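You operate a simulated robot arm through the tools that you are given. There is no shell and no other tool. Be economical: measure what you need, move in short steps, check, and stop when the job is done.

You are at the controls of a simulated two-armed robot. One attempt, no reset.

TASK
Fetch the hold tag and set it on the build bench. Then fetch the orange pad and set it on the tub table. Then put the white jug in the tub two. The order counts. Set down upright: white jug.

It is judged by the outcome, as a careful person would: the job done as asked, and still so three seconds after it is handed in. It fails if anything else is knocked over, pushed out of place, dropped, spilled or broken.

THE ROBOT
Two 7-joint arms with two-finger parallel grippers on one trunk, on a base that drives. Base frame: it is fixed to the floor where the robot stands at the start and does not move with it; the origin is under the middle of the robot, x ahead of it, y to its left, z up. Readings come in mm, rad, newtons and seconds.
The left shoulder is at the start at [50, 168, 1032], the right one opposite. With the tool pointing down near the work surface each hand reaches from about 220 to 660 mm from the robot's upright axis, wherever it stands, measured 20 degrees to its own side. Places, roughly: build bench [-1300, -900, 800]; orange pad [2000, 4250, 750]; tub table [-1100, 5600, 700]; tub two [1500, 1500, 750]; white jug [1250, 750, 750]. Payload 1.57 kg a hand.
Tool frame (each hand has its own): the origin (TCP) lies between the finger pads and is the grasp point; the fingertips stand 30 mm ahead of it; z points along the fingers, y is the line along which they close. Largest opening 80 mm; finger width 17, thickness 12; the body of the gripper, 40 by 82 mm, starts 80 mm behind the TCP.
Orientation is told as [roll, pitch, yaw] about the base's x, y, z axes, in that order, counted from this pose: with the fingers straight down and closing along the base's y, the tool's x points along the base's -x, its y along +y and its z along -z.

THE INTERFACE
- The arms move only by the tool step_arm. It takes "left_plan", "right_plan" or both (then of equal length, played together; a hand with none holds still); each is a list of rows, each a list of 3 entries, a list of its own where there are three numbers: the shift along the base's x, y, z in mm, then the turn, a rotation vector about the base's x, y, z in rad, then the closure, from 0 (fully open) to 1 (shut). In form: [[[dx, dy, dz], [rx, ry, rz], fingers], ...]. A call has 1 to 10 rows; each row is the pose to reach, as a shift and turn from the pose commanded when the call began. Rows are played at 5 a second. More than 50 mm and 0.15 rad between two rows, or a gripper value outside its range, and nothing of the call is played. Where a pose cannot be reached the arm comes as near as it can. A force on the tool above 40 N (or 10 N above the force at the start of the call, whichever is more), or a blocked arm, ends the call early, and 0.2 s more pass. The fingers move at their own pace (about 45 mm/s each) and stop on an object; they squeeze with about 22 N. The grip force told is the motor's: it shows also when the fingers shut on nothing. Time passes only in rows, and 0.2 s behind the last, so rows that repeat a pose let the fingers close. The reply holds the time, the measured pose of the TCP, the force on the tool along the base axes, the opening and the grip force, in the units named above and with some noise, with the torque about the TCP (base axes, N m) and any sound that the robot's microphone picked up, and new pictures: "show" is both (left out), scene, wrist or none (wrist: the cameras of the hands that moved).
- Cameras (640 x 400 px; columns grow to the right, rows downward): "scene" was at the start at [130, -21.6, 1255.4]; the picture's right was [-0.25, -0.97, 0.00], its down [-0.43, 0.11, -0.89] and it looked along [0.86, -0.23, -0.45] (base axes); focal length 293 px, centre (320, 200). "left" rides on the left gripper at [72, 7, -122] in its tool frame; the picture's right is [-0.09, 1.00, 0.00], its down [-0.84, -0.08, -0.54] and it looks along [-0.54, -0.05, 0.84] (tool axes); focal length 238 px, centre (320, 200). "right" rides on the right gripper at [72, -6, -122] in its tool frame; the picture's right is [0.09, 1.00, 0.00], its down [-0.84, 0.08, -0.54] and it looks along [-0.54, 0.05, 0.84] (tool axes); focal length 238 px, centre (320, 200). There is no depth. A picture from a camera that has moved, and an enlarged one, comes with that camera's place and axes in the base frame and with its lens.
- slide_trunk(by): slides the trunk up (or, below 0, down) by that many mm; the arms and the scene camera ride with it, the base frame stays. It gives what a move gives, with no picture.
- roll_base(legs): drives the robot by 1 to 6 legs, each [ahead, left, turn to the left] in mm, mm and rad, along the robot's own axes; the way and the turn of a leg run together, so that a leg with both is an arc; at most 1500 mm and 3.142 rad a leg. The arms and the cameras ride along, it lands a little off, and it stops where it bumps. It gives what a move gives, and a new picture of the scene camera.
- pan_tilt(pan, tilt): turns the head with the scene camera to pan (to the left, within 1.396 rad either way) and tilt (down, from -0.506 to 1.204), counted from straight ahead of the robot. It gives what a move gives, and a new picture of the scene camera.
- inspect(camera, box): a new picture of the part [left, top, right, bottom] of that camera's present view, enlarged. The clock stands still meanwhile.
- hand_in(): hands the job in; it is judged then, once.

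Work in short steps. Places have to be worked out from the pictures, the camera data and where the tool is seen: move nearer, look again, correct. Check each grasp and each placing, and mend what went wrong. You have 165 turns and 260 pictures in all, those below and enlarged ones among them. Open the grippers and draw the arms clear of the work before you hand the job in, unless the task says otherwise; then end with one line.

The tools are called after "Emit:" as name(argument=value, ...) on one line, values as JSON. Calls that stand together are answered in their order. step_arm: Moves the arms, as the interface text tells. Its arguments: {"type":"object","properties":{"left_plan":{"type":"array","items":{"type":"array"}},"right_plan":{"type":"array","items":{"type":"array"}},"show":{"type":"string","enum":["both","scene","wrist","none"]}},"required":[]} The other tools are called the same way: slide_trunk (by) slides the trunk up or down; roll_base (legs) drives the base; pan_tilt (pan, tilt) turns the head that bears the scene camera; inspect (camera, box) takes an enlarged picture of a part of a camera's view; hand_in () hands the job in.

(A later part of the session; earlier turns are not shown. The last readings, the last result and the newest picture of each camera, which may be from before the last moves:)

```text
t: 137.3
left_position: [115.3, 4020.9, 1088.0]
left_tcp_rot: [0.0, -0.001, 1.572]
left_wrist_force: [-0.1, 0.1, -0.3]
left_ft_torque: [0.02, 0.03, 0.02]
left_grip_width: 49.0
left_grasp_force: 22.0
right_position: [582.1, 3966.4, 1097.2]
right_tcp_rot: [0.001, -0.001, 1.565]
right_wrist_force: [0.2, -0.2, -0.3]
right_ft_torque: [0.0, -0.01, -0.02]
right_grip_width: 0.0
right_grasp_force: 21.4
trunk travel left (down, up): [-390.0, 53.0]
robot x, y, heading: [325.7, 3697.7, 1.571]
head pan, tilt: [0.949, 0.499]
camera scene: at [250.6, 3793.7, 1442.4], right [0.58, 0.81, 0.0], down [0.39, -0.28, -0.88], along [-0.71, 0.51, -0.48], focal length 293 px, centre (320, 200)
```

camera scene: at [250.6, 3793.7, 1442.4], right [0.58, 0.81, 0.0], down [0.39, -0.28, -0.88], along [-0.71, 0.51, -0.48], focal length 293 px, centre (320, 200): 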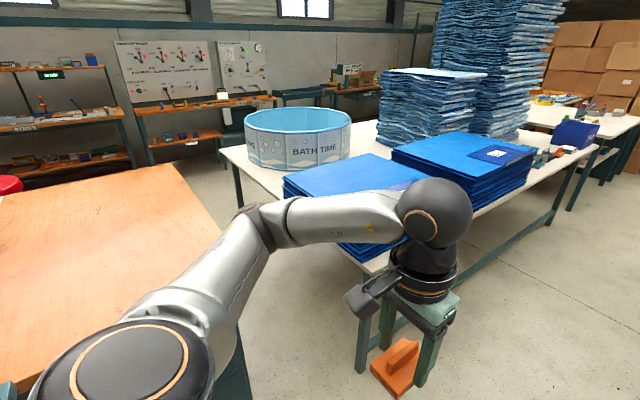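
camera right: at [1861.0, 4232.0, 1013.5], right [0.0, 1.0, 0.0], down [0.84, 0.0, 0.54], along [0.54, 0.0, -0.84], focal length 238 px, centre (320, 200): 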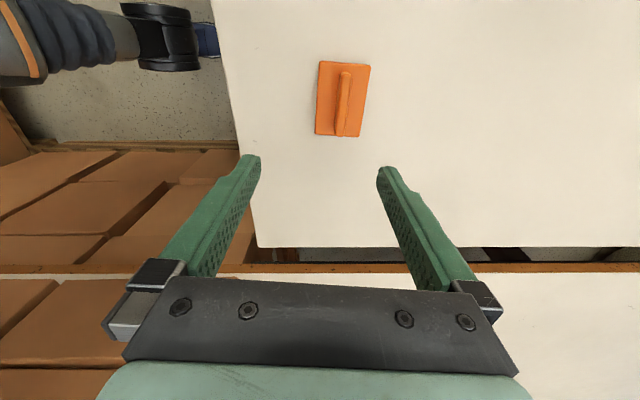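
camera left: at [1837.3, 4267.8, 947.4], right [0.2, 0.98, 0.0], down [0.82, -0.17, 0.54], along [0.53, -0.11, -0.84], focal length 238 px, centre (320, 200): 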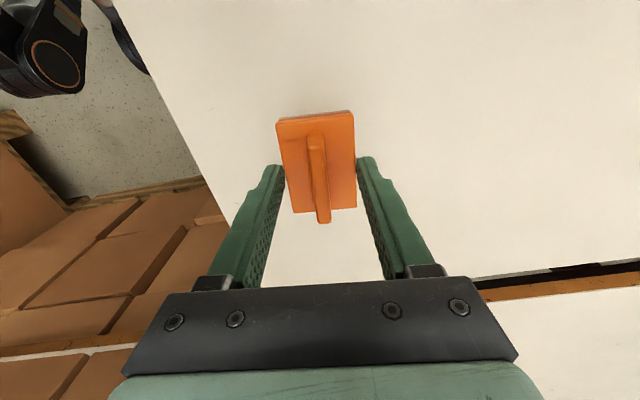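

There may be free surface along the east edge, past the "THIN" stack, near y ≈ 5850. I drive up the aisle and look at it.

Emit:
roll_base(legs=[[1400, 0, 0]])

Emit:
pan_tilt(pan=0.75, tilt=0.5)

```text
t: 144.3
left_position: [124.8, 5426.9, 1086.8]
left_tcp_rot: [0.0, -0.001, 1.559]
left_wrist_force: [0.1, 0.8, 1.0]
left_ft_torque: [0.01, -0.04, 0.0]
left_grip_width: 49.1
left_grasp_force: 21.7
right_position: [591.1, 5367.5, 1097.6]
right_tcp_rot: [0.002, -0.002, 1.553]
right_wrist_force: [0.2, -0.6, -0.6]
right_ft_torque: [-0.04, -0.02, 0.01]
right_grip_width: 0.1
right_grasp_force: 21.4
trunk travel left (down, up): [-390.0, 53.0]
robot x, y, heading: [328.9, 5103.3, 1.555]
head pan, tilt: [0.949, 0.499]
camera scene: at [257.6, 5198.0, 1442.4], right [0.59, 0.81, 0.0], down [0.39, -0.28, -0.88], along [-0.71, 0.52, -0.48], focal length 293 px, centre (320, 200)
```

scene: 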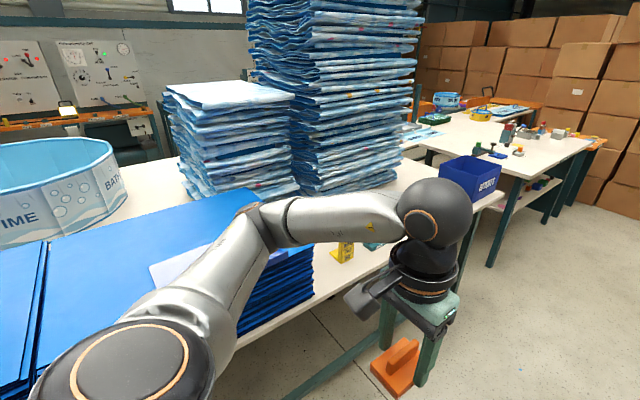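

```text
t: 145.0
left_position: [125.4, 5426.3, 1087.9]
left_tcp_rot: [0.001, -0.001, 1.559]
left_wrist_force: [0.3, -0.5, -0.7]
left_ft_torque: [-0.03, 0.04, 0.0]
left_grip_width: 48.9
left_grasp_force: 21.8
right_position: [591.0, 5368.2, 1097.7]
right_tcp_rot: [0.003, -0.001, 1.553]
right_wrist_force: [-0.3, -0.4, -0.2]
right_ft_torque: [-0.01, 0.02, 0.01]
right_grip_width: 0.1
right_grasp_force: 20.7
trunk travel left (down, up): [-390.0, 53.0]
robot x, y, heading: [328.6, 5102.7, 1.561]
head pan, tilt: [0.75, 0.499]
camera scene: at [269.7, 5211.2, 1442.4], right [0.74, 0.67, 0.0], down [0.32, -0.35, -0.88], along [-0.59, 0.65, -0.48], focal length 293 px, centre (320, 200)
```

scene: 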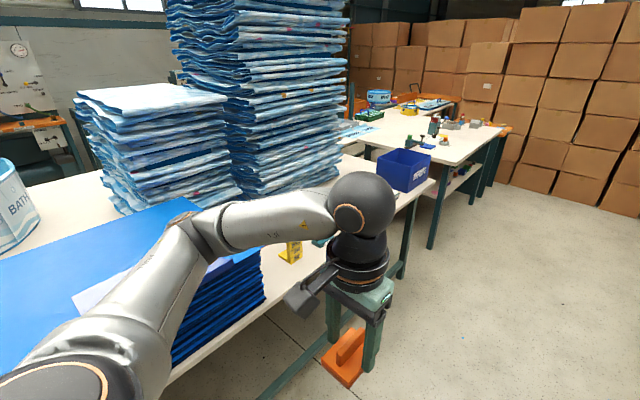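

I drive 550 mm more and turn left to face the table.

Emit:
roll_base(legs=[[580, 0, 0], [0, 0, 1.58]])

Emit:
pan_tilt(pan=0.0, tilt=0.6)

```text
t: 152.1
left_position: [10.2, 5491.4, 1087.2]
left_tcp_rot: [0.0, -0.001, 3.111]
left_wrist_force: [0.3, -0.6, -0.9]
left_ft_torque: [-0.03, -0.01, 0.01]
left_grip_width: 49.0
left_grasp_force: 21.8
right_position: [78.0, 5954.9, 1098.6]
right_tcp_rot: [0.002, 0.0, 3.106]
right_wrist_force: [0.3, 0.4, 0.0]
right_ft_torque: [-0.01, 0.0, 0.0]
right_grip_width: 0.0
right_grasp_force: 21.1
trunk travel left (down, up): [-390.0, 53.0]
robot x, y, heading: [339.5, 5689.5, 3.109]
head pan, tilt: [0.75, 0.499]
camera scene: at [231.4, 5630.4, 1442.4], right [-0.66, 0.75, 0.0], down [0.36, 0.32, -0.88], along [-0.66, -0.58, -0.48], focal length 293 px, centre (320, 200)
```

scene: 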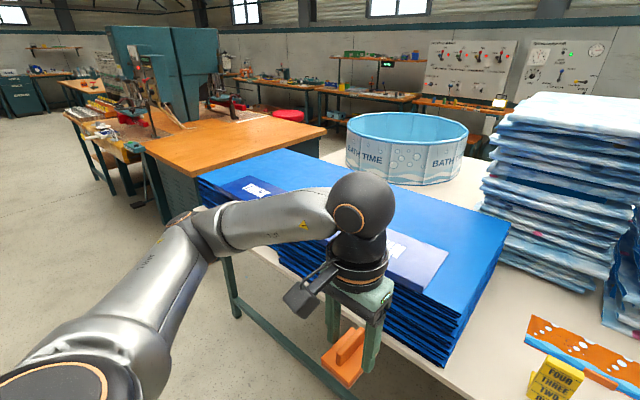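

```text
t: 153.2
left_position: [9.9, 5489.5, 1087.2]
left_tcp_rot: [-0.001, -0.001, 3.11]
left_wrist_force: [0.8, 0.5, -1.1]
left_ft_torque: [0.0, 0.01, -0.01]
left_grip_width: 48.8
left_grasp_force: 22.4
right_position: [78.8, 5954.5, 1097.5]
right_tcp_rot: [0.0, 0.002, 3.105]
right_wrist_force: [0.3, 0.0, 0.2]
right_ft_torque: [-0.01, -0.01, 0.01]
right_grip_width: 0.0
right_grasp_force: 21.7
trunk travel left (down, up): [-390.0, 53.0]
robot x, y, heading: [338.1, 5689.2, 3.111]
head pan, tilt: [0.0, 0.6]
camera scene: at [211.5, 5693.1, 1433.3], right [0.03, 1.0, 0.0], down [0.56, -0.02, -0.83], along [-0.82, 0.02, -0.56], focal length 293 px, centre (320, 200)
```

scene: 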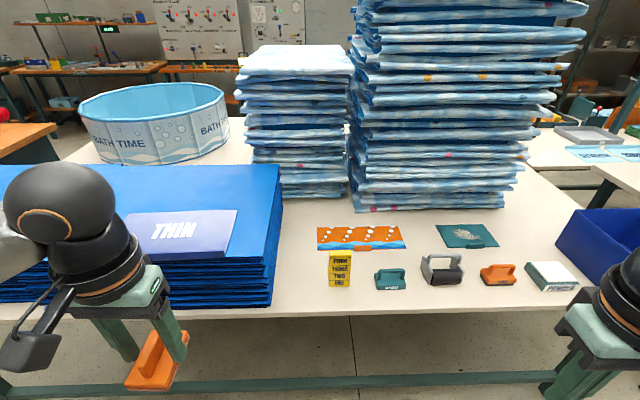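

There is a free strip (y 5560–5700) between the THIN stack and the yellow tower; target [-470, 5633]. I drive so the left hand lines up with it.

Emit:
roll_base(legs=[[310, -135, 0.03]])

Emit:
inspect(camera="left", box=[0, 0, 640, 400])

```text
t: 155.5
left_position: [-291.7, 5623.2, 1087.4]
left_tcp_rot: [0.0, -0.001, 3.137]
left_wrist_force: [-0.2, 0.0, -0.3]
left_ft_torque: [-0.04, 0.02, -0.02]
left_grip_width: 48.7
left_grasp_force: 21.7
right_position: [-236.3, 6087.3, 1097.3]
right_tcp_rot: [0.001, 0.001, 3.132]
right_wrist_force: [0.1, -0.7, 0.6]
right_ft_torque: [-0.06, -0.05, -0.04]
right_grip_width: 0.1
right_grasp_force: 21.4
trunk travel left (down, up): [-390.0, 53.0]
robot x, y, heading: [29.1, 5827.4, 3.138]
head pan, tilt: [0.0, 0.6]
camera scene: at [-95.8, 5830.2, 1433.2], right [0.0, 1.0, 0.0], down [0.57, 0.0, -0.82], along [-0.82, 0.0, -0.57], focal length 293 px, centre (320, 200)
```

scene: 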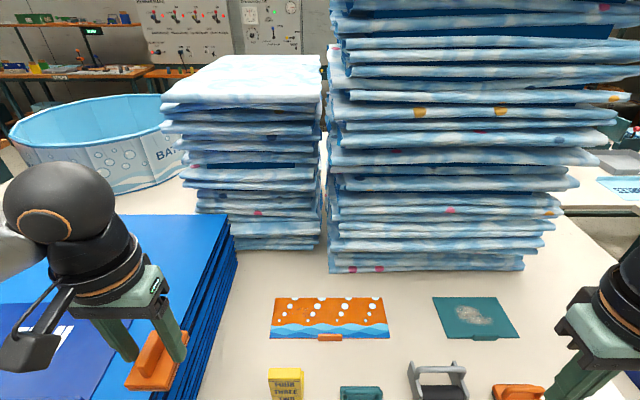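

```text
1.00 times, centred on (320, 200) of left (not enlarged: the box is as wide or as high as the picture)
camera zoom: at [-220.1, 5615.4, 1209.5], right [-0.09, -1.0, 0.0], down [-0.84, 0.08, 0.54], along [-0.54, 0.05, -0.84], focal length 238 px, centre (320, 200)
```

zoom: 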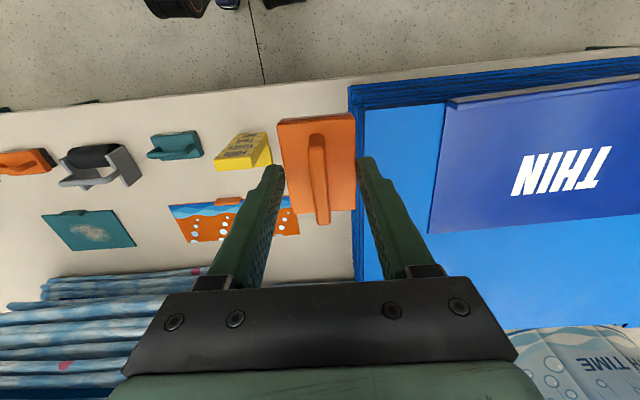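

Geometry confirmed. I move the left hand over the strip while lifting the right hand clear, then lower the trunk.

Emit:
step_arm(left_plan=[[[-40, 2, 0], [0, 0, 0], 1], [[-80, 4, 0], [0, 0, 0], 1], [[-120, 6, 0], [0, 0, 0], 1], [[-160, 8, 0], [0, 0, 0], 1], [[-178, 9, 0], [0, 0, 0], 1]], right_plan=[[[10, 0, 30], [0, 0, 0], 1], [[20, 0, 60], [0, 0, 0], 1], [[30, 0, 90], [0, 0, 0], 1], [[40, 0, 120], [0, 0, 0], 1], [[40, 0, 150], [0, 0, 0], 1]], show="none")

Emit:
slide_trunk(by=-230)

Emit:
inspect(camera="left", box=[0, 0, 640, 400])

Emit:
inspect(camera="scene", box=[0, 0, 640, 400])

```text
t: 156.7
left_position: [-471.3, 5632.0, 1085.3]
left_tcp_rot: [0.0, 0.001, 3.139]
left_wrist_force: [0.0, 1.2, -0.4]
left_ft_torque: [0.01, 0.0, 0.02]
left_grip_width: 48.9
left_grasp_force: 22.6
right_position: [-197.3, 6088.2, 1248.6]
right_tcp_rot: [0.002, 0.001, 3.135]
right_wrist_force: [-0.2, -0.1, 0.4]
right_ft_torque: [0.02, 0.03, 0.02]
right_grip_width: 0.0
right_grasp_force: 21.3
trunk travel left (down, up): [-390.0, 53.0]
robot x, y, heading: [30.9, 5827.0, 3.138]
head pan, tilt: [0.0, 0.6]
```

```text
t: 159.1
left_position: [-457.6, 5631.4, 889.2]
left_tcp_rot: [0.014, -0.062, -3.128]
left_wrist_force: [0.0, -0.3, -0.7]
left_ft_torque: [0.01, 0.01, 0.02]
left_grip_width: 48.8
left_grasp_force: 22.0
right_position: [-178.0, 6097.9, 1021.9]
right_tcp_rot: [0.014, -0.025, 3.135]
right_wrist_force: [0.4, -0.5, 0.4]
right_ft_torque: [0.06, 0.01, 0.02]
right_grip_width: 0.1
right_grasp_force: 21.4
trunk travel left (down, up): [-160.0, 283.0]
robot x, y, heading: [33.3, 5829.3, -3.143]
head pan, tilt: [0.0, 0.6]
```

```text
1.00 times, centred on (320, 200) of left (not enlarged: the box is as wide or as high as the picture)
camera zoom: at [-379.0, 5627.4, 1006.5], right [-0.08, -1.0, 0.02], down [-0.8, 0.07, 0.59], along [-0.59, 0.03, -0.81], focal length 238 px, centre (320, 200)
```

zoom: 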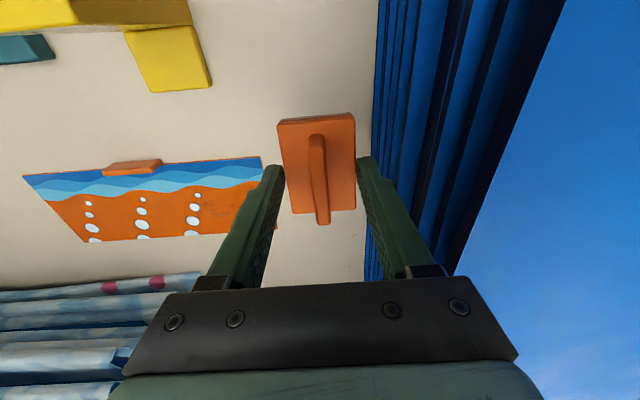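

```text
1.00 times, centred on (320, 200) of scene (not enlarged: the box is as wide or as high as the picture)
camera zoom: at [-70.4, 5841.1, 1207.7], right [0.0, 1.0, -0.01], down [0.54, -0.01, -0.84], along [-0.84, -0.01, -0.54], focal length 293 px, centre (320, 200)
```

zoom: 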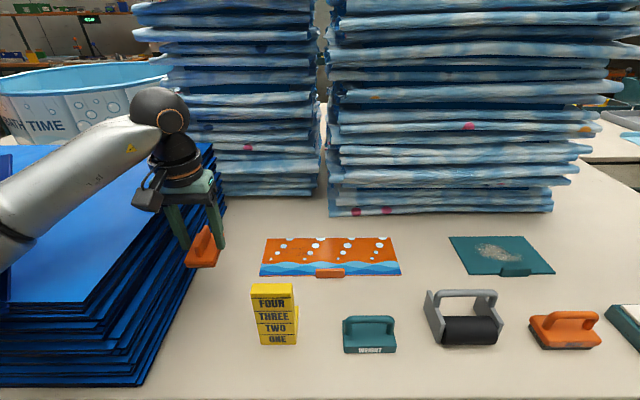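

The readings show a tilt: the left elbow seems to be resting on the THIN stack. I raise the trunk at once.

Emit:
slide_trunk(by=130)

Emit:
pan_tilt(pan=0.8, tilt=0.6)

```text
t: 160.7
left_position: [-469.9, 5632.3, 987.5]
left_tcp_rot: [-0.002, 0.001, 3.139]
left_wrist_force: [0.8, -0.1, -1.1]
left_ft_torque: [-0.01, 0.03, 0.02]
left_grip_width: 49.0
left_grasp_force: 21.4
right_position: [-197.5, 6089.1, 1147.0]
right_tcp_rot: [0.002, 0.0, 3.131]
right_wrist_force: [0.3, -0.3, 0.4]
right_ft_torque: [0.02, 0.01, -0.01]
right_grip_width: 0.0
right_grasp_force: 20.4
trunk travel left (down, up): [-290.0, 153.0]
robot x, y, heading: [32.5, 5829.4, 3.141]
head pan, tilt: [0.0, 0.6]
```

```text
t: 161.8
left_position: [-470.3, 5631.7, 987.8]
left_tcp_rot: [-0.001, 0.0, 3.142]
left_wrist_force: [-0.3, 0.2, -0.4]
left_ft_torque: [0.01, -0.01, 0.01]
left_grip_width: 48.9
left_grasp_force: 22.6
right_position: [-196.7, 6089.2, 1147.6]
right_tcp_rot: [0.0, 0.002, 3.132]
right_wrist_force: [0.0, -0.1, -0.6]
right_ft_torque: [0.0, 0.01, 0.01]
right_grip_width: 0.2
right_grasp_force: 21.0
trunk travel left (down, up): [-290.0, 153.0]
robot x, y, heading: [31.5, 5829.5, 3.14]
head pan, tilt: [0.799, 0.6]
camera scene: at [-68.6, 5766.6, 1333.3], right [-0.72, 0.7, 0.0], down [0.39, 0.4, -0.83], along [-0.58, -0.59, -0.56], focal length 293 px, centre (320, 200)
```

scene: 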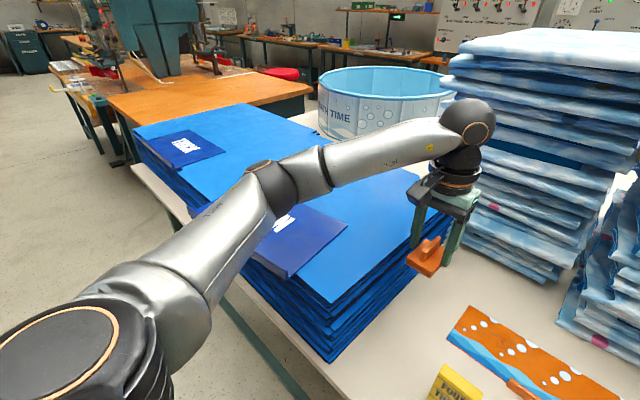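

The stack did not move. I'll re-approach turned to the left (heading ≈ -2.75), so that the elbow hangs over the aisle rather than the stack. First up and in.

Emit:
slide_trunk(by=110)

Emit:
step_arm(left_plan=[[[40, 0, 0], [0, 0, 0], 1], [[80, 0, 0], [0, 0, 0], 1], [[120, 0, 0], [0, 0, 0], 1], [[150, 0, 0], [0, 0, 0], 1]], show="none")

Emit:
roll_base(legs=[[50, -70, 0], [0, 0, 0.39]])

```text
t: 163.2
left_position: [-470.4, 5632.5, 1097.1]
left_tcp_rot: [0.001, 0.0, 3.137]
left_wrist_force: [0.8, -0.8, -0.1]
left_ft_torque: [-0.01, -0.01, 0.01]
left_grip_width: 48.7
left_grasp_force: 21.9
right_position: [-196.7, 6088.6, 1258.2]
right_tcp_rot: [0.002, 0.001, 3.133]
right_wrist_force: [0.3, -0.2, -0.2]
right_ft_torque: [0.02, -0.02, -0.01]
right_grip_width: 0.0
right_grasp_force: 21.7
trunk travel left (down, up): [-400.0, 43.0]
robot x, y, heading: [31.1, 5830.1, 3.137]
head pan, tilt: [0.799, 0.6]
```

```text
t: 164.2
left_position: [-319.8, 5631.8, 1095.5]
left_tcp_rot: [0.0, 0.0, 3.139]
left_wrist_force: [0.1, 0.1, -0.1]
left_ft_torque: [0.01, 0.0, -0.05]
left_grip_width: 48.9
left_grasp_force: 22.2
right_position: [-196.3, 6089.3, 1258.0]
right_tcp_rot: [0.001, 0.0, 3.133]
right_wrist_force: [0.4, 1.3, -0.7]
right_ft_torque: [0.0, -0.01, -0.03]
right_grip_width: 0.0
right_grasp_force: 21.0
trunk travel left (down, up): [-400.0, 43.0]
robot x, y, heading: [32.3, 5828.0, 3.144]
head pan, tilt: [0.799, 0.6]
```

```text
t: 166.7
left_position: [-270.7, 5585.2, 1095.9]
left_tcp_rot: [-0.001, -0.003, -2.76]
left_wrist_force: [-0.8, -0.2, 0.2]
left_ft_torque: [0.0, 0.03, -0.01]
left_grip_width: 48.9
left_grasp_force: 21.9
right_position: [-329.6, 6055.2, 1257.8]
right_tcp_rot: [0.001, 0.0, -2.764]
right_wrist_force: [1.1, -0.1, -1.0]
right_ft_torque: [-0.05, -0.01, -0.04]
right_grip_width: 0.0
right_grasp_force: 20.9
trunk travel left (down, up): [-400.0, 43.0]
robot x, y, heading: [-18.4, 5899.5, -2.757]
head pan, tilt: [0.799, 0.6]
camera scene: at [-87.7, 5803.6, 1443.3], right [-0.93, 0.38, 0.0], down [0.21, 0.52, -0.82], along [-0.31, -0.76, -0.57], focal length 293 px, centre (320, 200)
```

scene: 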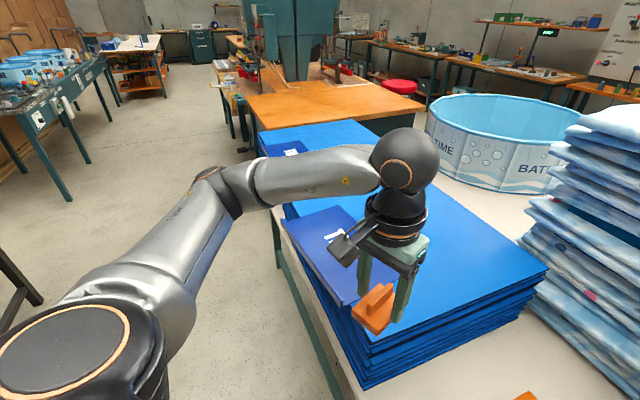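

The elbow now hangs over the aisle. I bring the pad over the strip, turning the hand back square to the table.

Emit:
step_arm(left_plan=[[[-30, 8, 0], [0, 0, -0.07], 1], [[-65, 16, 0], [0, 0, -0.14], 1], [[-100, 24, 0], [0, 0, -0.21], 1], [[-135, 32, 0], [0, 0, -0.28], 1], [[-170, 40, 0], [0, 0, -0.35], 1], [[-200, 48, 0], [0, 0, -0.385], 1]], show="none")

Emit:
slide_trunk(by=-120)

Emit:
inspect(camera="scene", box=[0, 0, 640, 400])

```text
t: 168.1
left_position: [-473.6, 5631.6, 1097.6]
left_tcp_rot: [0.003, 0.0, 3.138]
left_wrist_force: [-0.1, -0.2, 0.0]
left_ft_torque: [0.0, -0.01, 0.0]
left_grip_width: 48.8
left_grasp_force: 22.2
right_position: [-329.3, 6055.0, 1259.1]
right_tcp_rot: [0.001, -0.001, -2.766]
right_wrist_force: [0.6, -0.1, -0.1]
right_ft_torque: [-0.01, 0.0, -0.03]
right_grip_width: 0.0
right_grasp_force: 21.1
trunk travel left (down, up): [-400.0, 43.0]
robot x, y, heading: [-18.1, 5896.8, -2.757]
head pan, tilt: [0.799, 0.6]
```

```text
t: 169.6
left_position: [-472.4, 5631.1, 978.2]
left_tcp_rot: [0.0, -0.002, 3.14]
left_wrist_force: [-0.2, -1.2, -0.6]
left_ft_torque: [-0.02, 0.01, 0.01]
left_grip_width: 48.9
left_grasp_force: 22.0
right_position: [-328.4, 6053.9, 1138.2]
right_tcp_rot: [0.001, -0.001, -2.763]
right_wrist_force: [0.1, 0.8, -0.4]
right_ft_torque: [-0.05, -0.01, -0.02]
right_grip_width: 0.1
right_grasp_force: 21.9
trunk travel left (down, up): [-280.0, 163.0]
robot x, y, heading: [-15.8, 5902.1, -2.755]
head pan, tilt: [0.799, 0.6]
```

```text
1.00 times, centred on (320, 200) of scene (not enlarged: the box is as wide or as high as the picture)
camera zoom: at [-87.6, 5803.8, 1323.3], right [-0.93, 0.38, 0.0], down [0.21, 0.52, -0.83], along [-0.31, -0.76, -0.56], focal length 293 px, centre (320, 200)
```

zoom: 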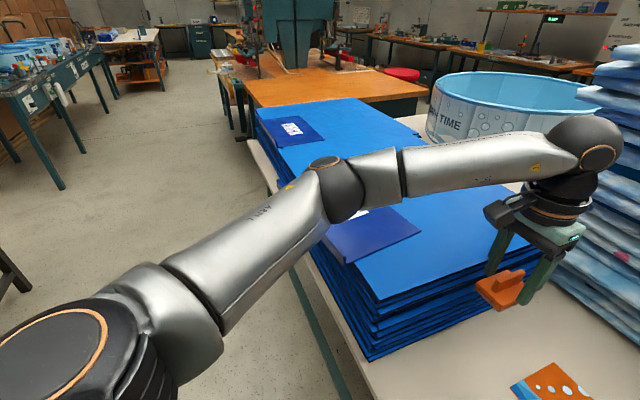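

The elbow is at about [-245, 5480, 1100], just off the stack's edge. I lower the hand with the arm rather than the trunk and watch.

Emit:
step_arm(left_plan=[[[0, 0, -35], [0, 0, 0], 1], [[0, 0, -70], [0, 0, 0], 1], [[0, 0, -105], [0, 0, 0], 1], [[0, 0, -105], [0, 0, 0], 1]])

```text
t: 170.6
left_position: [-470.8, 5632.7, 872.3]
left_tcp_rot: [0.002, -0.001, 3.139]
left_wrist_force: [-0.8, 0.3, -0.5]
left_ft_torque: [-0.02, -0.06, -0.02]
left_grip_width: 49.0
left_grasp_force: 22.3
right_position: [-329.9, 6055.2, 1138.2]
right_tcp_rot: [0.003, 0.0, -2.765]
right_wrist_force: [0.0, 0.0, -0.1]
right_ft_torque: [0.02, -0.01, 0.0]
right_grip_width: 0.2
right_grasp_force: 21.0
trunk travel left (down, up): [-280.0, 163.0]
robot x, y, heading: [-19.4, 5902.3, -2.757]
head pan, tilt: [0.799, 0.6]
camera scene: at [-87.7, 5803.8, 1323.3], right [-0.93, 0.38, 0.0], down [0.21, 0.52, -0.83], along [-0.31, -0.76, -0.56], focal length 293 px, centre (320, 200)
camera left: at [-400.1, 5625.9, 995.3], right [-0.09, -1.0, 0.0], down [-0.84, 0.08, 0.54], along [-0.54, 0.05, -0.84], focal length 238 px, centre (320, 200)
```

scene: 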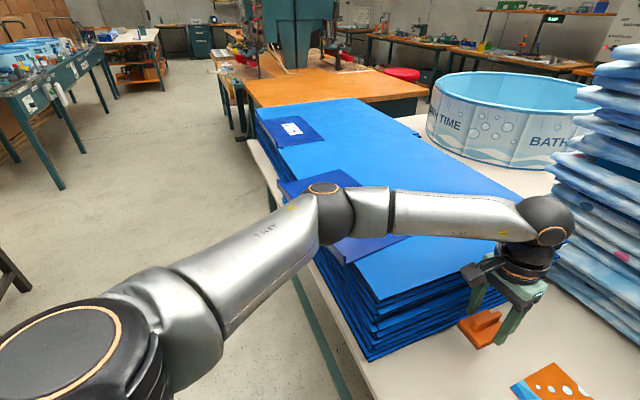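
left: 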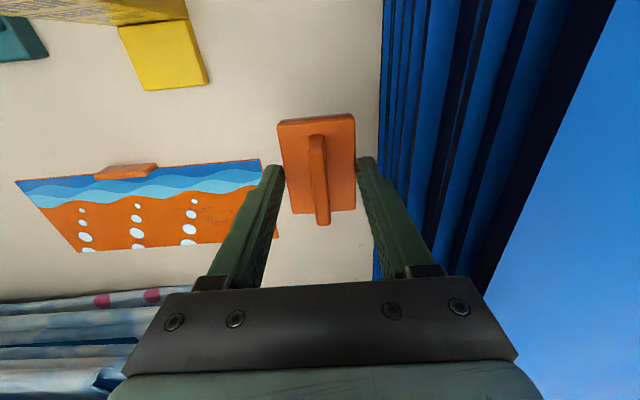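

Elbow still clear, and the strip is well centred. I continue down.

Emit:
step_arm(left_plan=[[[0, 2, -35], [0, 0, 0], 1], [[0, 4, -65], [0, 0, 0], 1], [[0, 5, -90], [0, 0, 0], 1], [[0, 5, -90], [0, 0, 0], 1]])

```text
t: 171.6
left_position: [-472.6, 5636.4, 783.8]
left_tcp_rot: [0.0, -0.006, 3.141]
left_wrist_force: [3.3, -2.2, 19.6]
left_ft_torque: [-0.07, -0.48, -0.02]
left_grip_width: 49.0
left_grasp_force: 22.1
right_position: [-327.4, 6055.1, 1139.2]
right_tcp_rot: [0.003, -0.002, -2.765]
right_wrist_force: [0.0, -0.4, -0.7]
right_ft_torque: [-0.01, 0.01, 0.01]
right_grip_width: 0.3
right_grasp_force: 21.5
trunk travel left (down, up): [-280.0, 163.0]
robot x, y, heading: [-21.4, 5900.6, -2.763]
head pan, tilt: [0.799, 0.6]
camera scene: at [-85.9, 5804.5, 1323.8], right [-0.93, 0.38, 0.0], down [0.21, 0.52, -0.83], along [-0.31, -0.76, -0.56], focal length 293 px, centre (320, 200)
camera left: at [-400.1, 5629.4, 906.6], right [-0.09, -1.0, 0.0], down [-0.83, 0.08, 0.55], along [-0.54, 0.05, -0.84], focal length 238 px, centre (320, 200)
```

scene: 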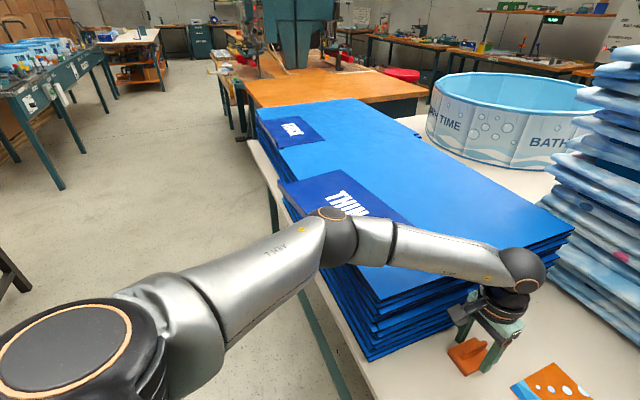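
left: 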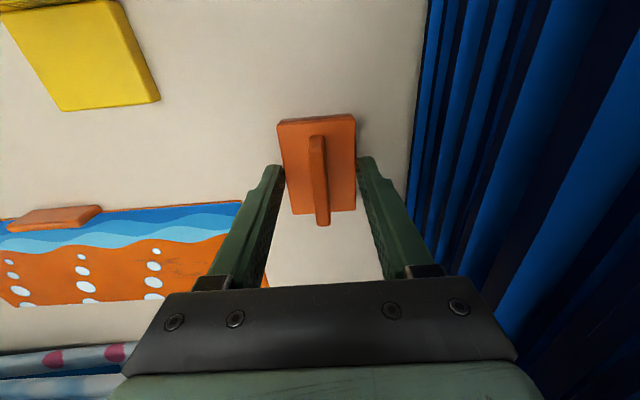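

The pad touches the table (19.6 N). I ease 1 mm, open modestly and lift.

Emit:
step_arm(left_plan=[[[0, 0, 1.5], [0, 0, 0], 1], [[0, 0, 1.5], [0, 0, 0], 0.25], [[0, 0, 1.5], [0, 0, 0], 0.2], [[0, 0, 1.5], [0, 0, 0], 0.2], [[0, 0, 30], [0, 0, 0], 0.2], [[0, 0, 75], [0, 0, 0], 0.2], [[0, 0, 120], [0, 0, 0], 0.2], [[0, 0, 165], [0, 0, 0], 0.2]])

```text
t: 173.4
left_position: [-470.8, 5634.9, 948.3]
left_tcp_rot: [0.0, 0.0, 3.139]
left_wrist_force: [0.2, -0.3, -0.4]
left_ft_torque: [-0.02, 0.01, -0.01]
left_grip_width: 63.9
left_grasp_force: 0.1
right_position: [-329.0, 6055.6, 1137.3]
right_tcp_rot: [0.001, 0.0, -2.766]
right_wrist_force: [-0.1, -0.2, -0.3]
right_ft_torque: [-0.02, -0.04, 0.0]
right_grip_width: 0.1
right_grasp_force: 20.9
trunk travel left (down, up): [-280.0, 163.0]
robot x, y, heading: [-18.5, 5900.4, -2.758]
head pan, tilt: [0.799, 0.6]
camera scene: at [-87.5, 5804.0, 1323.3], right [-0.93, 0.38, 0.0], down [0.21, 0.52, -0.83], along [-0.31, -0.76, -0.56], focal length 293 px, centre (320, 200)
camera left: at [-400.5, 5628.0, 1070.5], right [-0.09, -1.0, 0.0], down [-0.84, 0.08, 0.54], along [-0.54, 0.05, -0.84], focal length 238 px, centre (320, 200)
```

scene: 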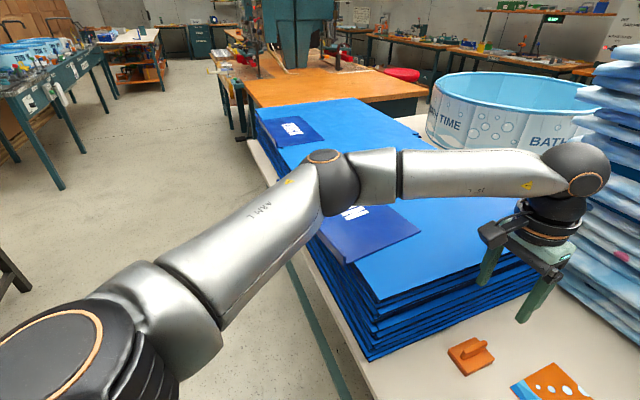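
left: 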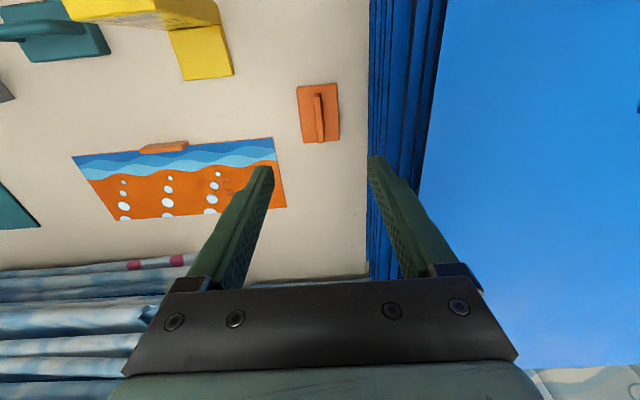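

The orange pad sits flat on the tub table. I raise the trunk, retract the left hand and back into the aisle.

Emit:
slide_trunk(by=120)

Emit:
step_arm(left_plan=[[[37, -5, 10], [0, 0, 0.07], 0], [[74, -12, 20], [0, 0, 0.14], 0], [[111, -20, 30], [0, 0, 0.21], 0], [[148, -28, 40], [0, 0, 0.28], 0], [[185, -36, 40], [0, 0, 0.35], 0], [[220, -43, 40], [0, 0, 0.385], 0]], show="none")

Emit:
roll_base(legs=[[-330, 0, 0], [0, 0, 1.187], [1400, 0, 0]])

```text
t: 174.9
left_position: [-473.9, 5634.8, 1067.8]
left_tcp_rot: [0.002, -0.001, 3.14]
left_wrist_force: [0.0, -0.3, -0.3]
left_ft_torque: [0.01, 0.0, 0.0]
left_grip_width: 63.9
left_grasp_force: 0.0
right_position: [-329.1, 6054.4, 1257.8]
right_tcp_rot: [0.001, 0.0, -2.763]
right_wrist_force: [0.3, -0.4, 0.0]
right_ft_torque: [0.02, 0.01, 0.01]
right_grip_width: 0.0
right_grasp_force: 21.8
trunk travel left (down, up): [-400.0, 43.0]
robot x, y, heading: [-16.6, 5897.1, -2.755]
head pan, tilt: [0.799, 0.6]
```

```text
t: 176.3
left_position: [-250.7, 5590.7, 1108.0]
left_tcp_rot: [0.001, -0.003, -2.758]
left_wrist_force: [-0.1, -0.4, -0.6]
left_ft_torque: [-0.02, -0.01, -0.01]
left_grip_width: 79.9
left_grasp_force: 0.0
right_position: [-329.4, 6054.7, 1258.4]
right_tcp_rot: [-0.001, -0.001, -2.765]
right_wrist_force: [-0.1, 0.3, 0.0]
right_ft_torque: [-0.03, -0.01, 0.01]
right_grip_width: 0.1
right_grasp_force: 21.7
trunk travel left (down, up): [-400.0, 43.0]
robot x, y, heading: [-18.1, 5896.1, -2.758]
head pan, tilt: [0.799, 0.6]
```

```text
t: 188.0
left_position: [513.0, 4303.3, 1108.1]
left_tcp_rot: [-0.001, 0.0, -1.555]
left_wrist_force: [-0.9, -0.6, -0.1]
left_ft_torque: [-0.01, 0.03, 0.01]
left_grip_width: 80.0
left_grasp_force: 0.0
right_position: [54.1, 4397.2, 1257.8]
right_tcp_rot: [0.002, 0.0, -1.56]
right_wrist_force: [-0.5, 0.0, -0.2]
right_ft_torque: [-0.03, 0.01, -0.02]
right_grip_width: 0.0
right_grasp_force: 21.2
trunk travel left (down, up): [-400.0, 43.0]
robot x, y, heading: [312.4, 4627.5, -1.551]
head pan, tilt: [0.799, 0.6]
camera scene: at [376.9, 4532.1, 1443.3], right [-0.68, -0.73, 0.0], down [-0.41, 0.39, -0.82], along [0.6, -0.56, -0.57], focal length 293 px, centre (320, 200)
```

scene: 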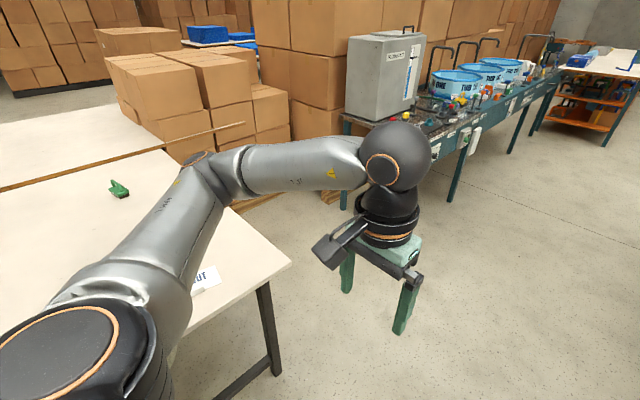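

I drive down the aisle to y ≈ 1200 and turn to face the teal bench.

Emit:
roll_base(legs=[[1400, -40, -0.02], [1400, -20, 0], [600, 0, 0], [0, 0, 1.57]])

Emit:
pan_tilt(pan=0.0, tilt=0.45)

```text
t: 208.3
left_position: [558.8, 1436.5, 1107.6]
left_tcp_rot: [0.0, 0.0, -0.004]
left_wrist_force: [-0.1, -0.8, -0.6]
left_ft_torque: [-0.01, -0.02, 0.01]
left_grip_width: 80.2
left_grasp_force: 0.0
right_position: [455.1, 979.5, 1257.6]
right_tcp_rot: [0.002, -0.001, -0.009]
right_wrist_force: [0.2, -0.6, -0.5]
right_ft_torque: [0.0, 0.0, 0.02]
right_grip_width: 0.0
right_grasp_force: 21.3
trunk travel left (down, up): [-400.0, 43.0]
robot x, y, heading: [225.9, 1244.0, -0.007]
head pan, tilt: [0.799, 0.6]
camera scene: at [330.1, 1306.2, 1443.3], right [0.71, -0.7, 0.0], down [-0.4, -0.4, -0.83], along [0.58, 0.59, -0.56], focal length 293 px, centre (320, 200)
```

scene: 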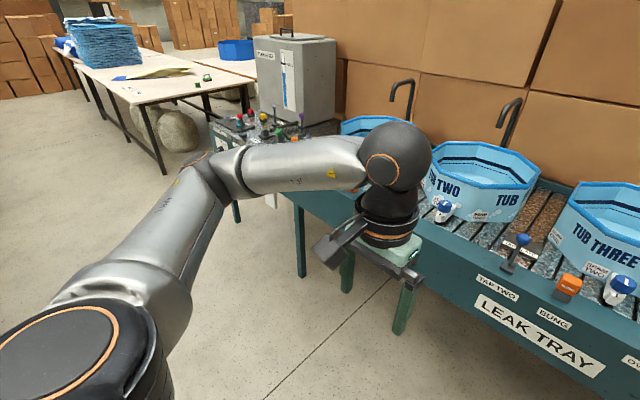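

```text
t: 209.5
left_position: [558.5, 1436.9, 1107.4]
left_tcp_rot: [0.0, -0.002, -0.005]
left_wrist_force: [0.8, -0.5, 0.2]
left_ft_torque: [-0.05, 0.01, -0.02]
left_grip_width: 79.9
left_grasp_force: 0.1
right_position: [454.6, 980.2, 1257.9]
right_tcp_rot: [0.002, 0.001, -0.011]
right_wrist_force: [-1.1, 0.1, -0.2]
right_ft_torque: [0.02, 0.0, 0.01]
right_grip_width: 0.0
right_grasp_force: 21.7
trunk travel left (down, up): [-400.0, 43.0]
robot x, y, heading: [227.6, 1241.4, -0.007]
head pan, tilt: [0.0, 0.45]
camera scene: at [360.2, 1242.7, 1456.8], right [0.0, -1.0, 0.0], down [-0.44, 0.0, -0.9], along [0.9, 0.0, -0.44], focal length 293 px, centre (320, 200)
```

scene: 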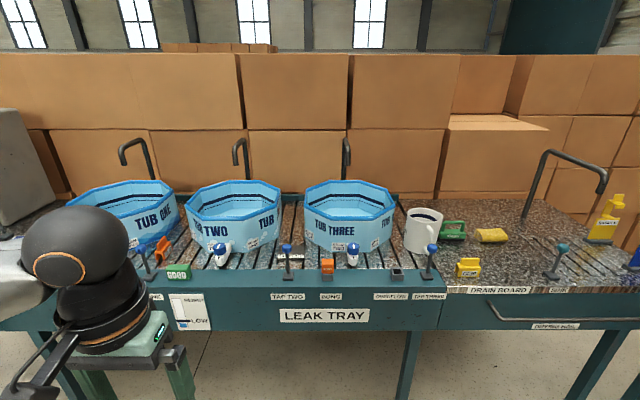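

Emit:
inspect(camera="scene", box=[390, 190, 470, 260])

Emit:
inspect(camera="scene", box=[160, 120, 320, 290])

```text
5.71 times, centred on (430, 225) of scene
camera zoom: at [360.2, 1242.7, 1456.8], right [0.0, -1.0, 0.0], down [-0.44, 0.0, -0.9], along [0.9, 0.0, -0.44], focal length 1673 px, centre (-309, 57)
```

zoom: 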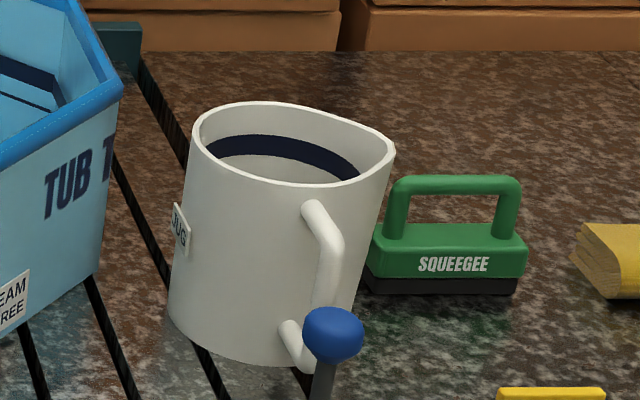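

```text
2.35 times, centred on (240, 205) of scene
camera zoom: at [360.2, 1242.7, 1456.8], right [0.0, -1.0, 0.0], down [-0.44, 0.0, -0.9], along [0.9, 0.0, -0.44], focal length 689 px, centre (508, 188)
```

zoom: 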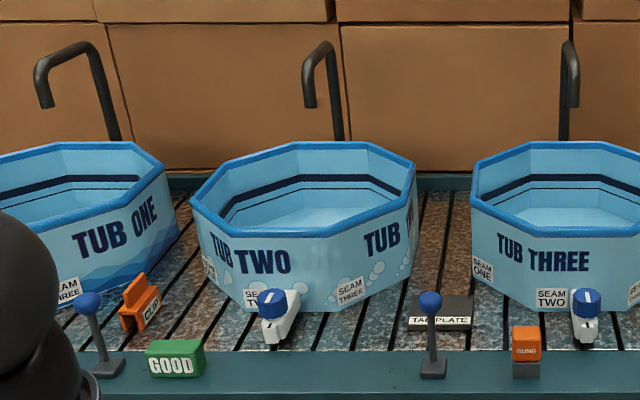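

The jug (~145 mm wide) stands at about [1350, 820], handle toward me; tub two is at about [1500, 1590]. The jug is too wide for the fingers, so I'll pinch the rim. I drive up with the jug before the right hand.

Emit:
roll_base(legs=[[520, -240, 0.007]])

Emit:
pan_tilt(pan=-0.3, tilt=0.75)

```text
t: 212.7
left_position: [1076.9, 1196.4, 1108.0]
left_tcp_rot: [0.0, 0.001, 0.004]
left_wrist_force: [0.7, 0.3, -0.1]
left_ft_torque: [-0.04, 0.01, -0.01]
left_grip_width: 80.0
left_grasp_force: 0.1
right_position: [975.0, 738.8, 1258.2]
right_tcp_rot: [0.001, 0.0, -0.006]
right_wrist_force: [0.1, 0.1, 0.2]
right_ft_torque: [0.01, 0.01, 0.02]
right_grip_width: 0.0
right_grasp_force: 20.9
trunk travel left (down, up): [-400.0, 43.0]
robot x, y, heading: [745.2, 996.1, 0.002]
head pan, tilt: [0.0, 0.45]
camera scene: at [879.1, 1000.6, 1456.8], right [0.0, -1.0, 0.0], down [-0.44, 0.0, -0.9], along [0.9, 0.0, -0.44], focal length 293 px, centre (320, 200)
```

scene: 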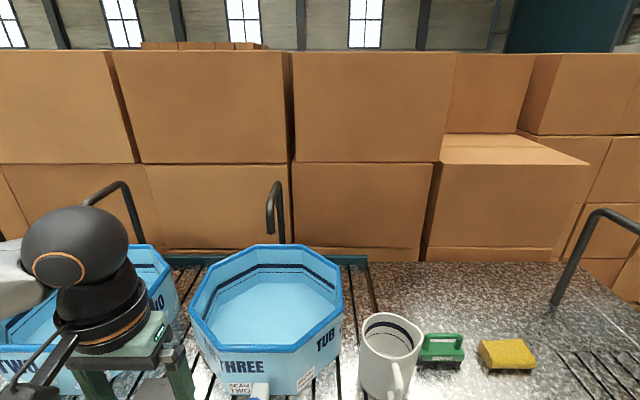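

```text
t: 213.5
left_position: [1077.4, 1196.5, 1108.3]
left_tcp_rot: [0.0, -0.002, 0.0]
left_wrist_force: [0.1, -0.5, -0.3]
left_ft_torque: [-0.01, -0.01, 0.0]
left_grip_width: 79.9
left_grasp_force: 0.0
right_position: [975.8, 738.4, 1258.8]
right_tcp_rot: [0.001, -0.001, -0.005]
right_wrist_force: [0.6, 0.3, -0.9]
right_ft_torque: [-0.03, -0.03, 0.02]
right_grip_width: 0.2
right_grasp_force: 21.9
trunk travel left (down, up): [-400.0, 43.0]
robot x, y, heading: [748.0, 1001.3, -0.003]
head pan, tilt: [-0.3, 0.75]
camera scene: at [866.0, 976.3, 1430.5], right [-0.29, -0.96, 0.0], down [-0.65, 0.2, -0.73], along [0.7, -0.21, -0.68], focal length 293 px, centre (320, 200)
```

scene: 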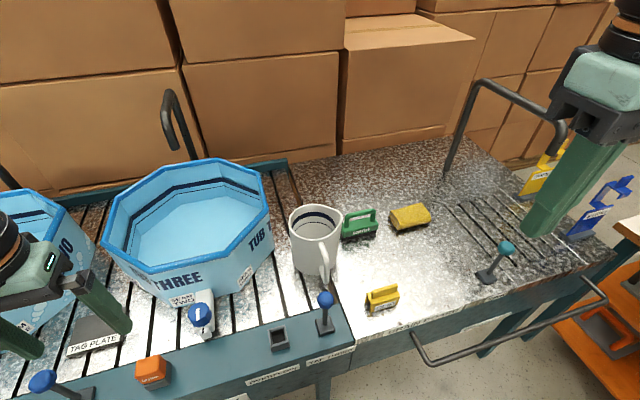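

Emit:
inspect(camera="scene", box=[276, 190, 372, 290])

```text
4.00 times, centred on (324, 240) of scene
camera zoom: at [866.0, 976.3, 1430.5], right [-0.29, -0.96, 0.0], down [-0.65, 0.2, -0.73], along [0.7, -0.21, -0.68], focal length 1171 px, centre (304, 40)
```

zoom: 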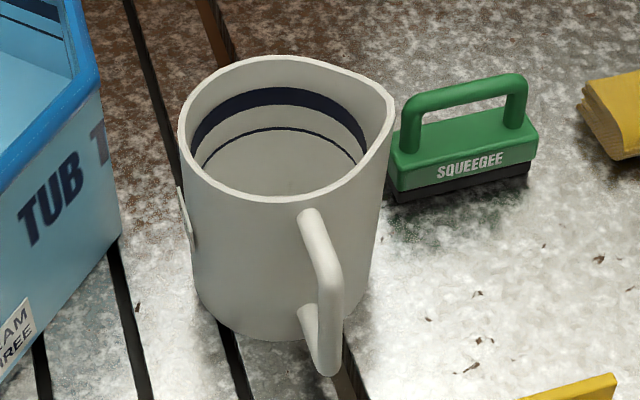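

The jug looks empty, handle toward -x, spout toward -y. I'll pinch the rim on its front-right side with yaw ≈ -0.65. I raise the left hand out of the way, turn the right hand, and move up.

Emit:
step_arm(left_plan=[[[0, 0, 40], [0, 0, 0], 0.5], [[0, 0, 80], [0, 0, 0], 1], [[0, 0, 120], [0, 0, 0], 1], [[0, 0, 150], [0, 0, 0], 1], [[0, 0, 150], [0, 0, 0], 1]], right_plan=[[[35, 8, -20], [0, 0, -0.13], 0.4], [[70, 16, -40], [0, 0, -0.26], 0.4], [[105, 24, -60], [0, 0, -0.39], 0.4], [[140, 32, -80], [0, 0, -0.52], 0.4], [[170, 40, -90], [0, 0, -0.65], 0.4]], show="none")

Emit:
slide_trunk(by=-120)

Emit:
roll_base(legs=[[80, 0, 0]])

Emit:
inspect(camera="right", box=[0, 0, 640, 400])

```text
t: 214.7
left_position: [1077.7, 1195.5, 1258.6]
left_tcp_rot: [0.0, 0.0, 0.003]
left_wrist_force: [0.6, 0.1, -0.7]
left_ft_torque: [-0.01, 0.0, -0.03]
left_grip_width: 0.0
left_grasp_force: 12.7
right_position: [1146.5, 778.9, 1169.3]
right_tcp_rot: [0.001, -0.001, -0.657]
right_wrist_force: [0.5, 0.7, -0.1]
right_ft_torque: [-0.05, 0.01, 0.0]
right_grip_width: 47.8
right_grasp_force: 0.1
trunk travel left (down, up): [-400.0, 43.0]
robot x, y, heading: [745.5, 996.9, 0.003]
head pan, tilt: [-0.3, 0.75]
```

```text
t: 216.2
left_position: [1075.6, 1193.8, 1137.0]
left_tcp_rot: [-0.001, -0.002, 0.002]
left_wrist_force: [-0.7, -0.6, -0.1]
left_ft_torque: [0.01, 0.0, 0.05]
left_grip_width: 0.0
left_grasp_force: 20.7
right_position: [1145.3, 779.9, 1049.8]
right_tcp_rot: [0.002, 0.001, -0.653]
right_wrist_force: [-0.3, 0.3, 0.2]
right_ft_torque: [0.03, -0.04, -0.01]
right_grip_width: 48.1
right_grasp_force: 0.0
trunk travel left (down, up): [-280.0, 163.0]
robot x, y, heading: [746.1, 996.9, 0.005]
head pan, tilt: [-0.3, 0.75]
```

```text
t: 217.3
left_position: [1154.5, 1193.5, 1138.0]
left_tcp_rot: [0.0, 0.0, 0.002]
left_wrist_force: [0.6, 0.1, -0.3]
left_ft_torque: [0.03, 0.02, 0.0]
left_grip_width: 0.0
left_grasp_force: 21.6
right_position: [1222.7, 777.7, 1048.7]
right_tcp_rot: [0.001, 0.0, -0.655]
right_wrist_force: [0.6, 0.2, 0.0]
right_ft_torque: [0.0, 0.02, -0.03]
right_grip_width: 48.2
right_grasp_force: 0.1
trunk travel left (down, up): [-280.0, 163.0]
robot x, y, heading: [821.0, 1000.2, -0.003]
head pan, tilt: [-0.3, 0.75]
camera scene: at [944.2, 976.1, 1310.3], right [-0.3, -0.96, 0.0], down [-0.65, 0.2, -0.73], along [0.7, -0.22, -0.68], focal length 293 px, centre (320, 200)
```

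scene: 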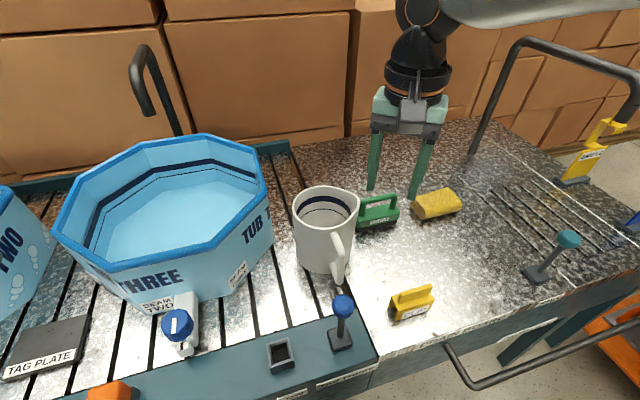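

```text
1.00 times, centred on (320, 200) of right (not enlarged: the box is as wide or as high as the picture)
camera zoom: at [1161.4, 816.4, 1169.4], right [0.53, 0.84, 0.0], down [0.71, -0.45, 0.54], along [0.46, -0.29, -0.84], focal length 238 px, centre (320, 200)
```

zoom: 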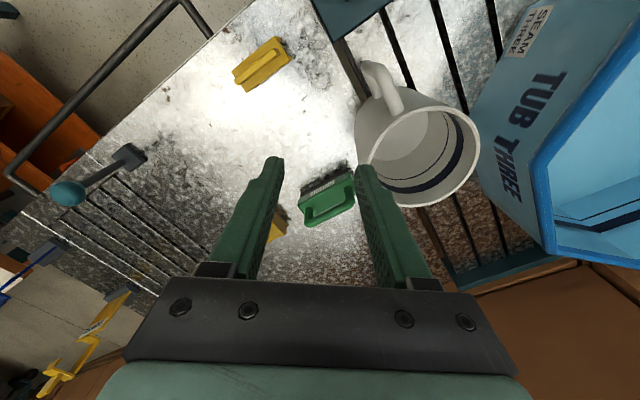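

Emit:
inspect(camera="right", box=[330, 50, 490, 220])

Emit:
inspect(camera="scene", box=[270, 170, 390, 300])

```text
2.35 times, centred on (410, 135) of right
camera zoom: at [1161.4, 816.4, 1169.4], right [0.53, 0.84, 0.0], down [0.71, -0.45, 0.54], along [0.46, -0.29, -0.84], focal length 561 px, centre (108, 353)
```

zoom: 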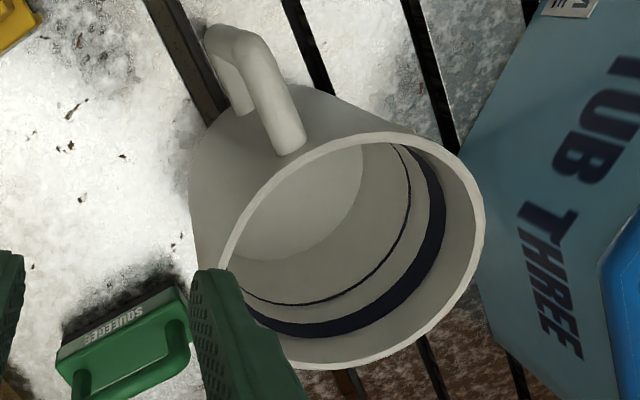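

```text
3.08 times, centred on (330, 235) of scene
camera zoom: at [944.2, 976.1, 1310.3], right [-0.3, -0.96, 0.0], down [-0.65, 0.2, -0.73], along [0.7, -0.22, -0.68], focal length 901 px, centre (289, 92)
```

zoom: 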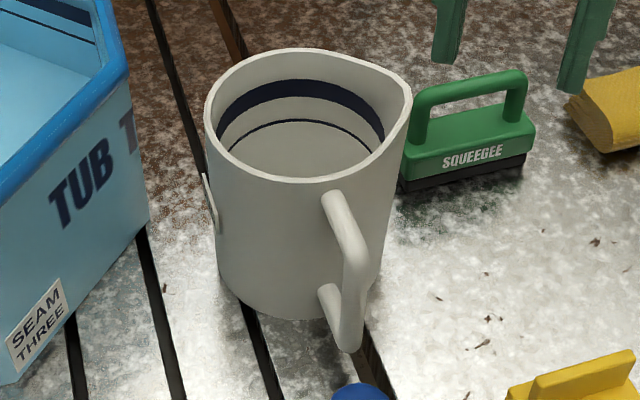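

Triangulating: rim centre ≈ [1300, 853], rim z ≈ 947, radius ≈ 55. Pinch point ≈ [1266, 808]. I go to just above it and check.

Emit:
step_arm(right_plan=[[[20, 15, -20], [0, 0, 0], 0.4], [[43, 30, -45], [0, 0, 0], 0.4], [[43, 30, -56], [0, 0, 0], 0.4], [[43, 30, -56], [0, 0, 0], 0.4]])

Emit:
inspect(camera="right", box=[200, 60, 440, 260])

```text
t: 218.3
left_position: [1153.9, 1193.7, 1137.8]
left_tcp_rot: [-0.001, -0.002, -0.001]
left_wrist_force: [0.6, 0.2, 0.6]
left_ft_torque: [-0.02, 0.0, 0.01]
left_grip_width: 0.0
left_grasp_force: 21.4
right_position: [1265.6, 806.9, 993.1]
right_tcp_rot: [0.002, -0.001, -0.656]
right_wrist_force: [0.0, 0.6, 0.3]
right_ft_torque: [0.0, 0.01, -0.02]
right_grip_width: 48.0
right_grasp_force: 0.0
trunk travel left (down, up): [-280.0, 163.0]
robot x, y, heading: [822.8, 1000.7, 0.002]
head pan, tilt: [-0.3, 0.75]
camera scene: at [943.4, 976.1, 1310.4], right [-0.3, -0.96, 0.0], down [-0.65, 0.2, -0.73], along [0.7, -0.22, -0.68], focal length 293 px, centre (320, 200)
camera right: at [1203.5, 845.7, 1112.7], right [0.54, 0.84, 0.0], down [0.71, -0.45, 0.54], along [0.46, -0.29, -0.84], focal length 238 px, centre (320, 200)
```

scene: 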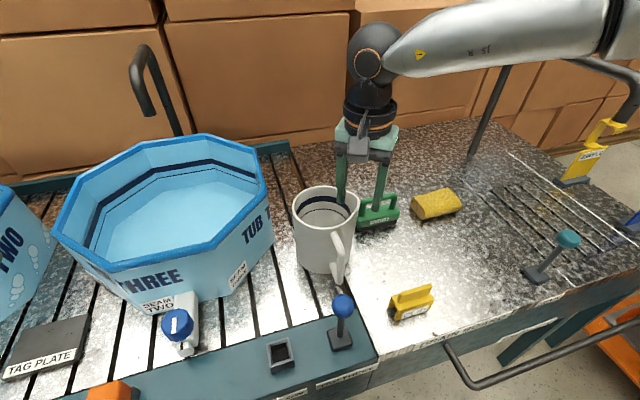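
right: 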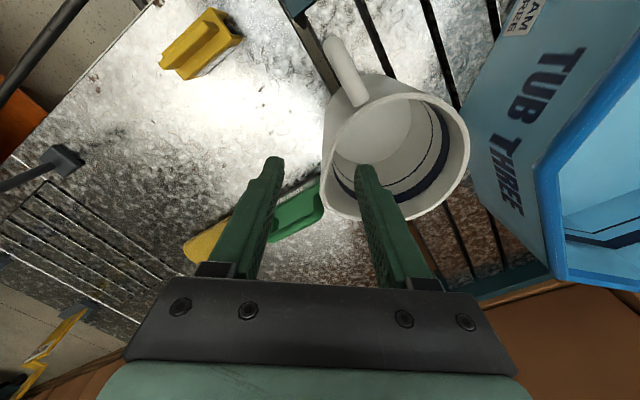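

```text
2.00 times, centred on (320, 160) of right
camera zoom: at [1203.5, 845.7, 1112.7], right [0.54, 0.84, 0.0], down [0.71, -0.45, 0.54], along [0.46, -0.29, -0.84], focal length 477 px, centre (320, 280)
```

zoom: 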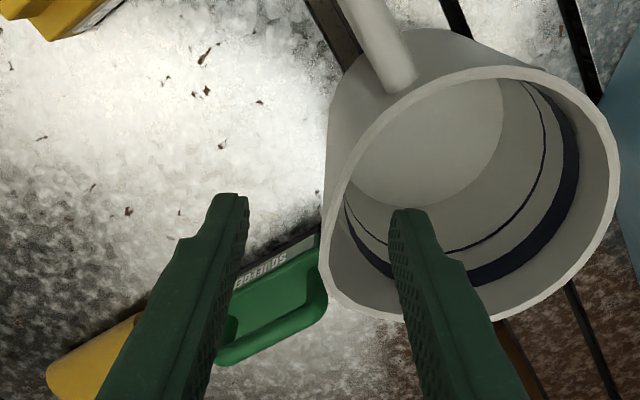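

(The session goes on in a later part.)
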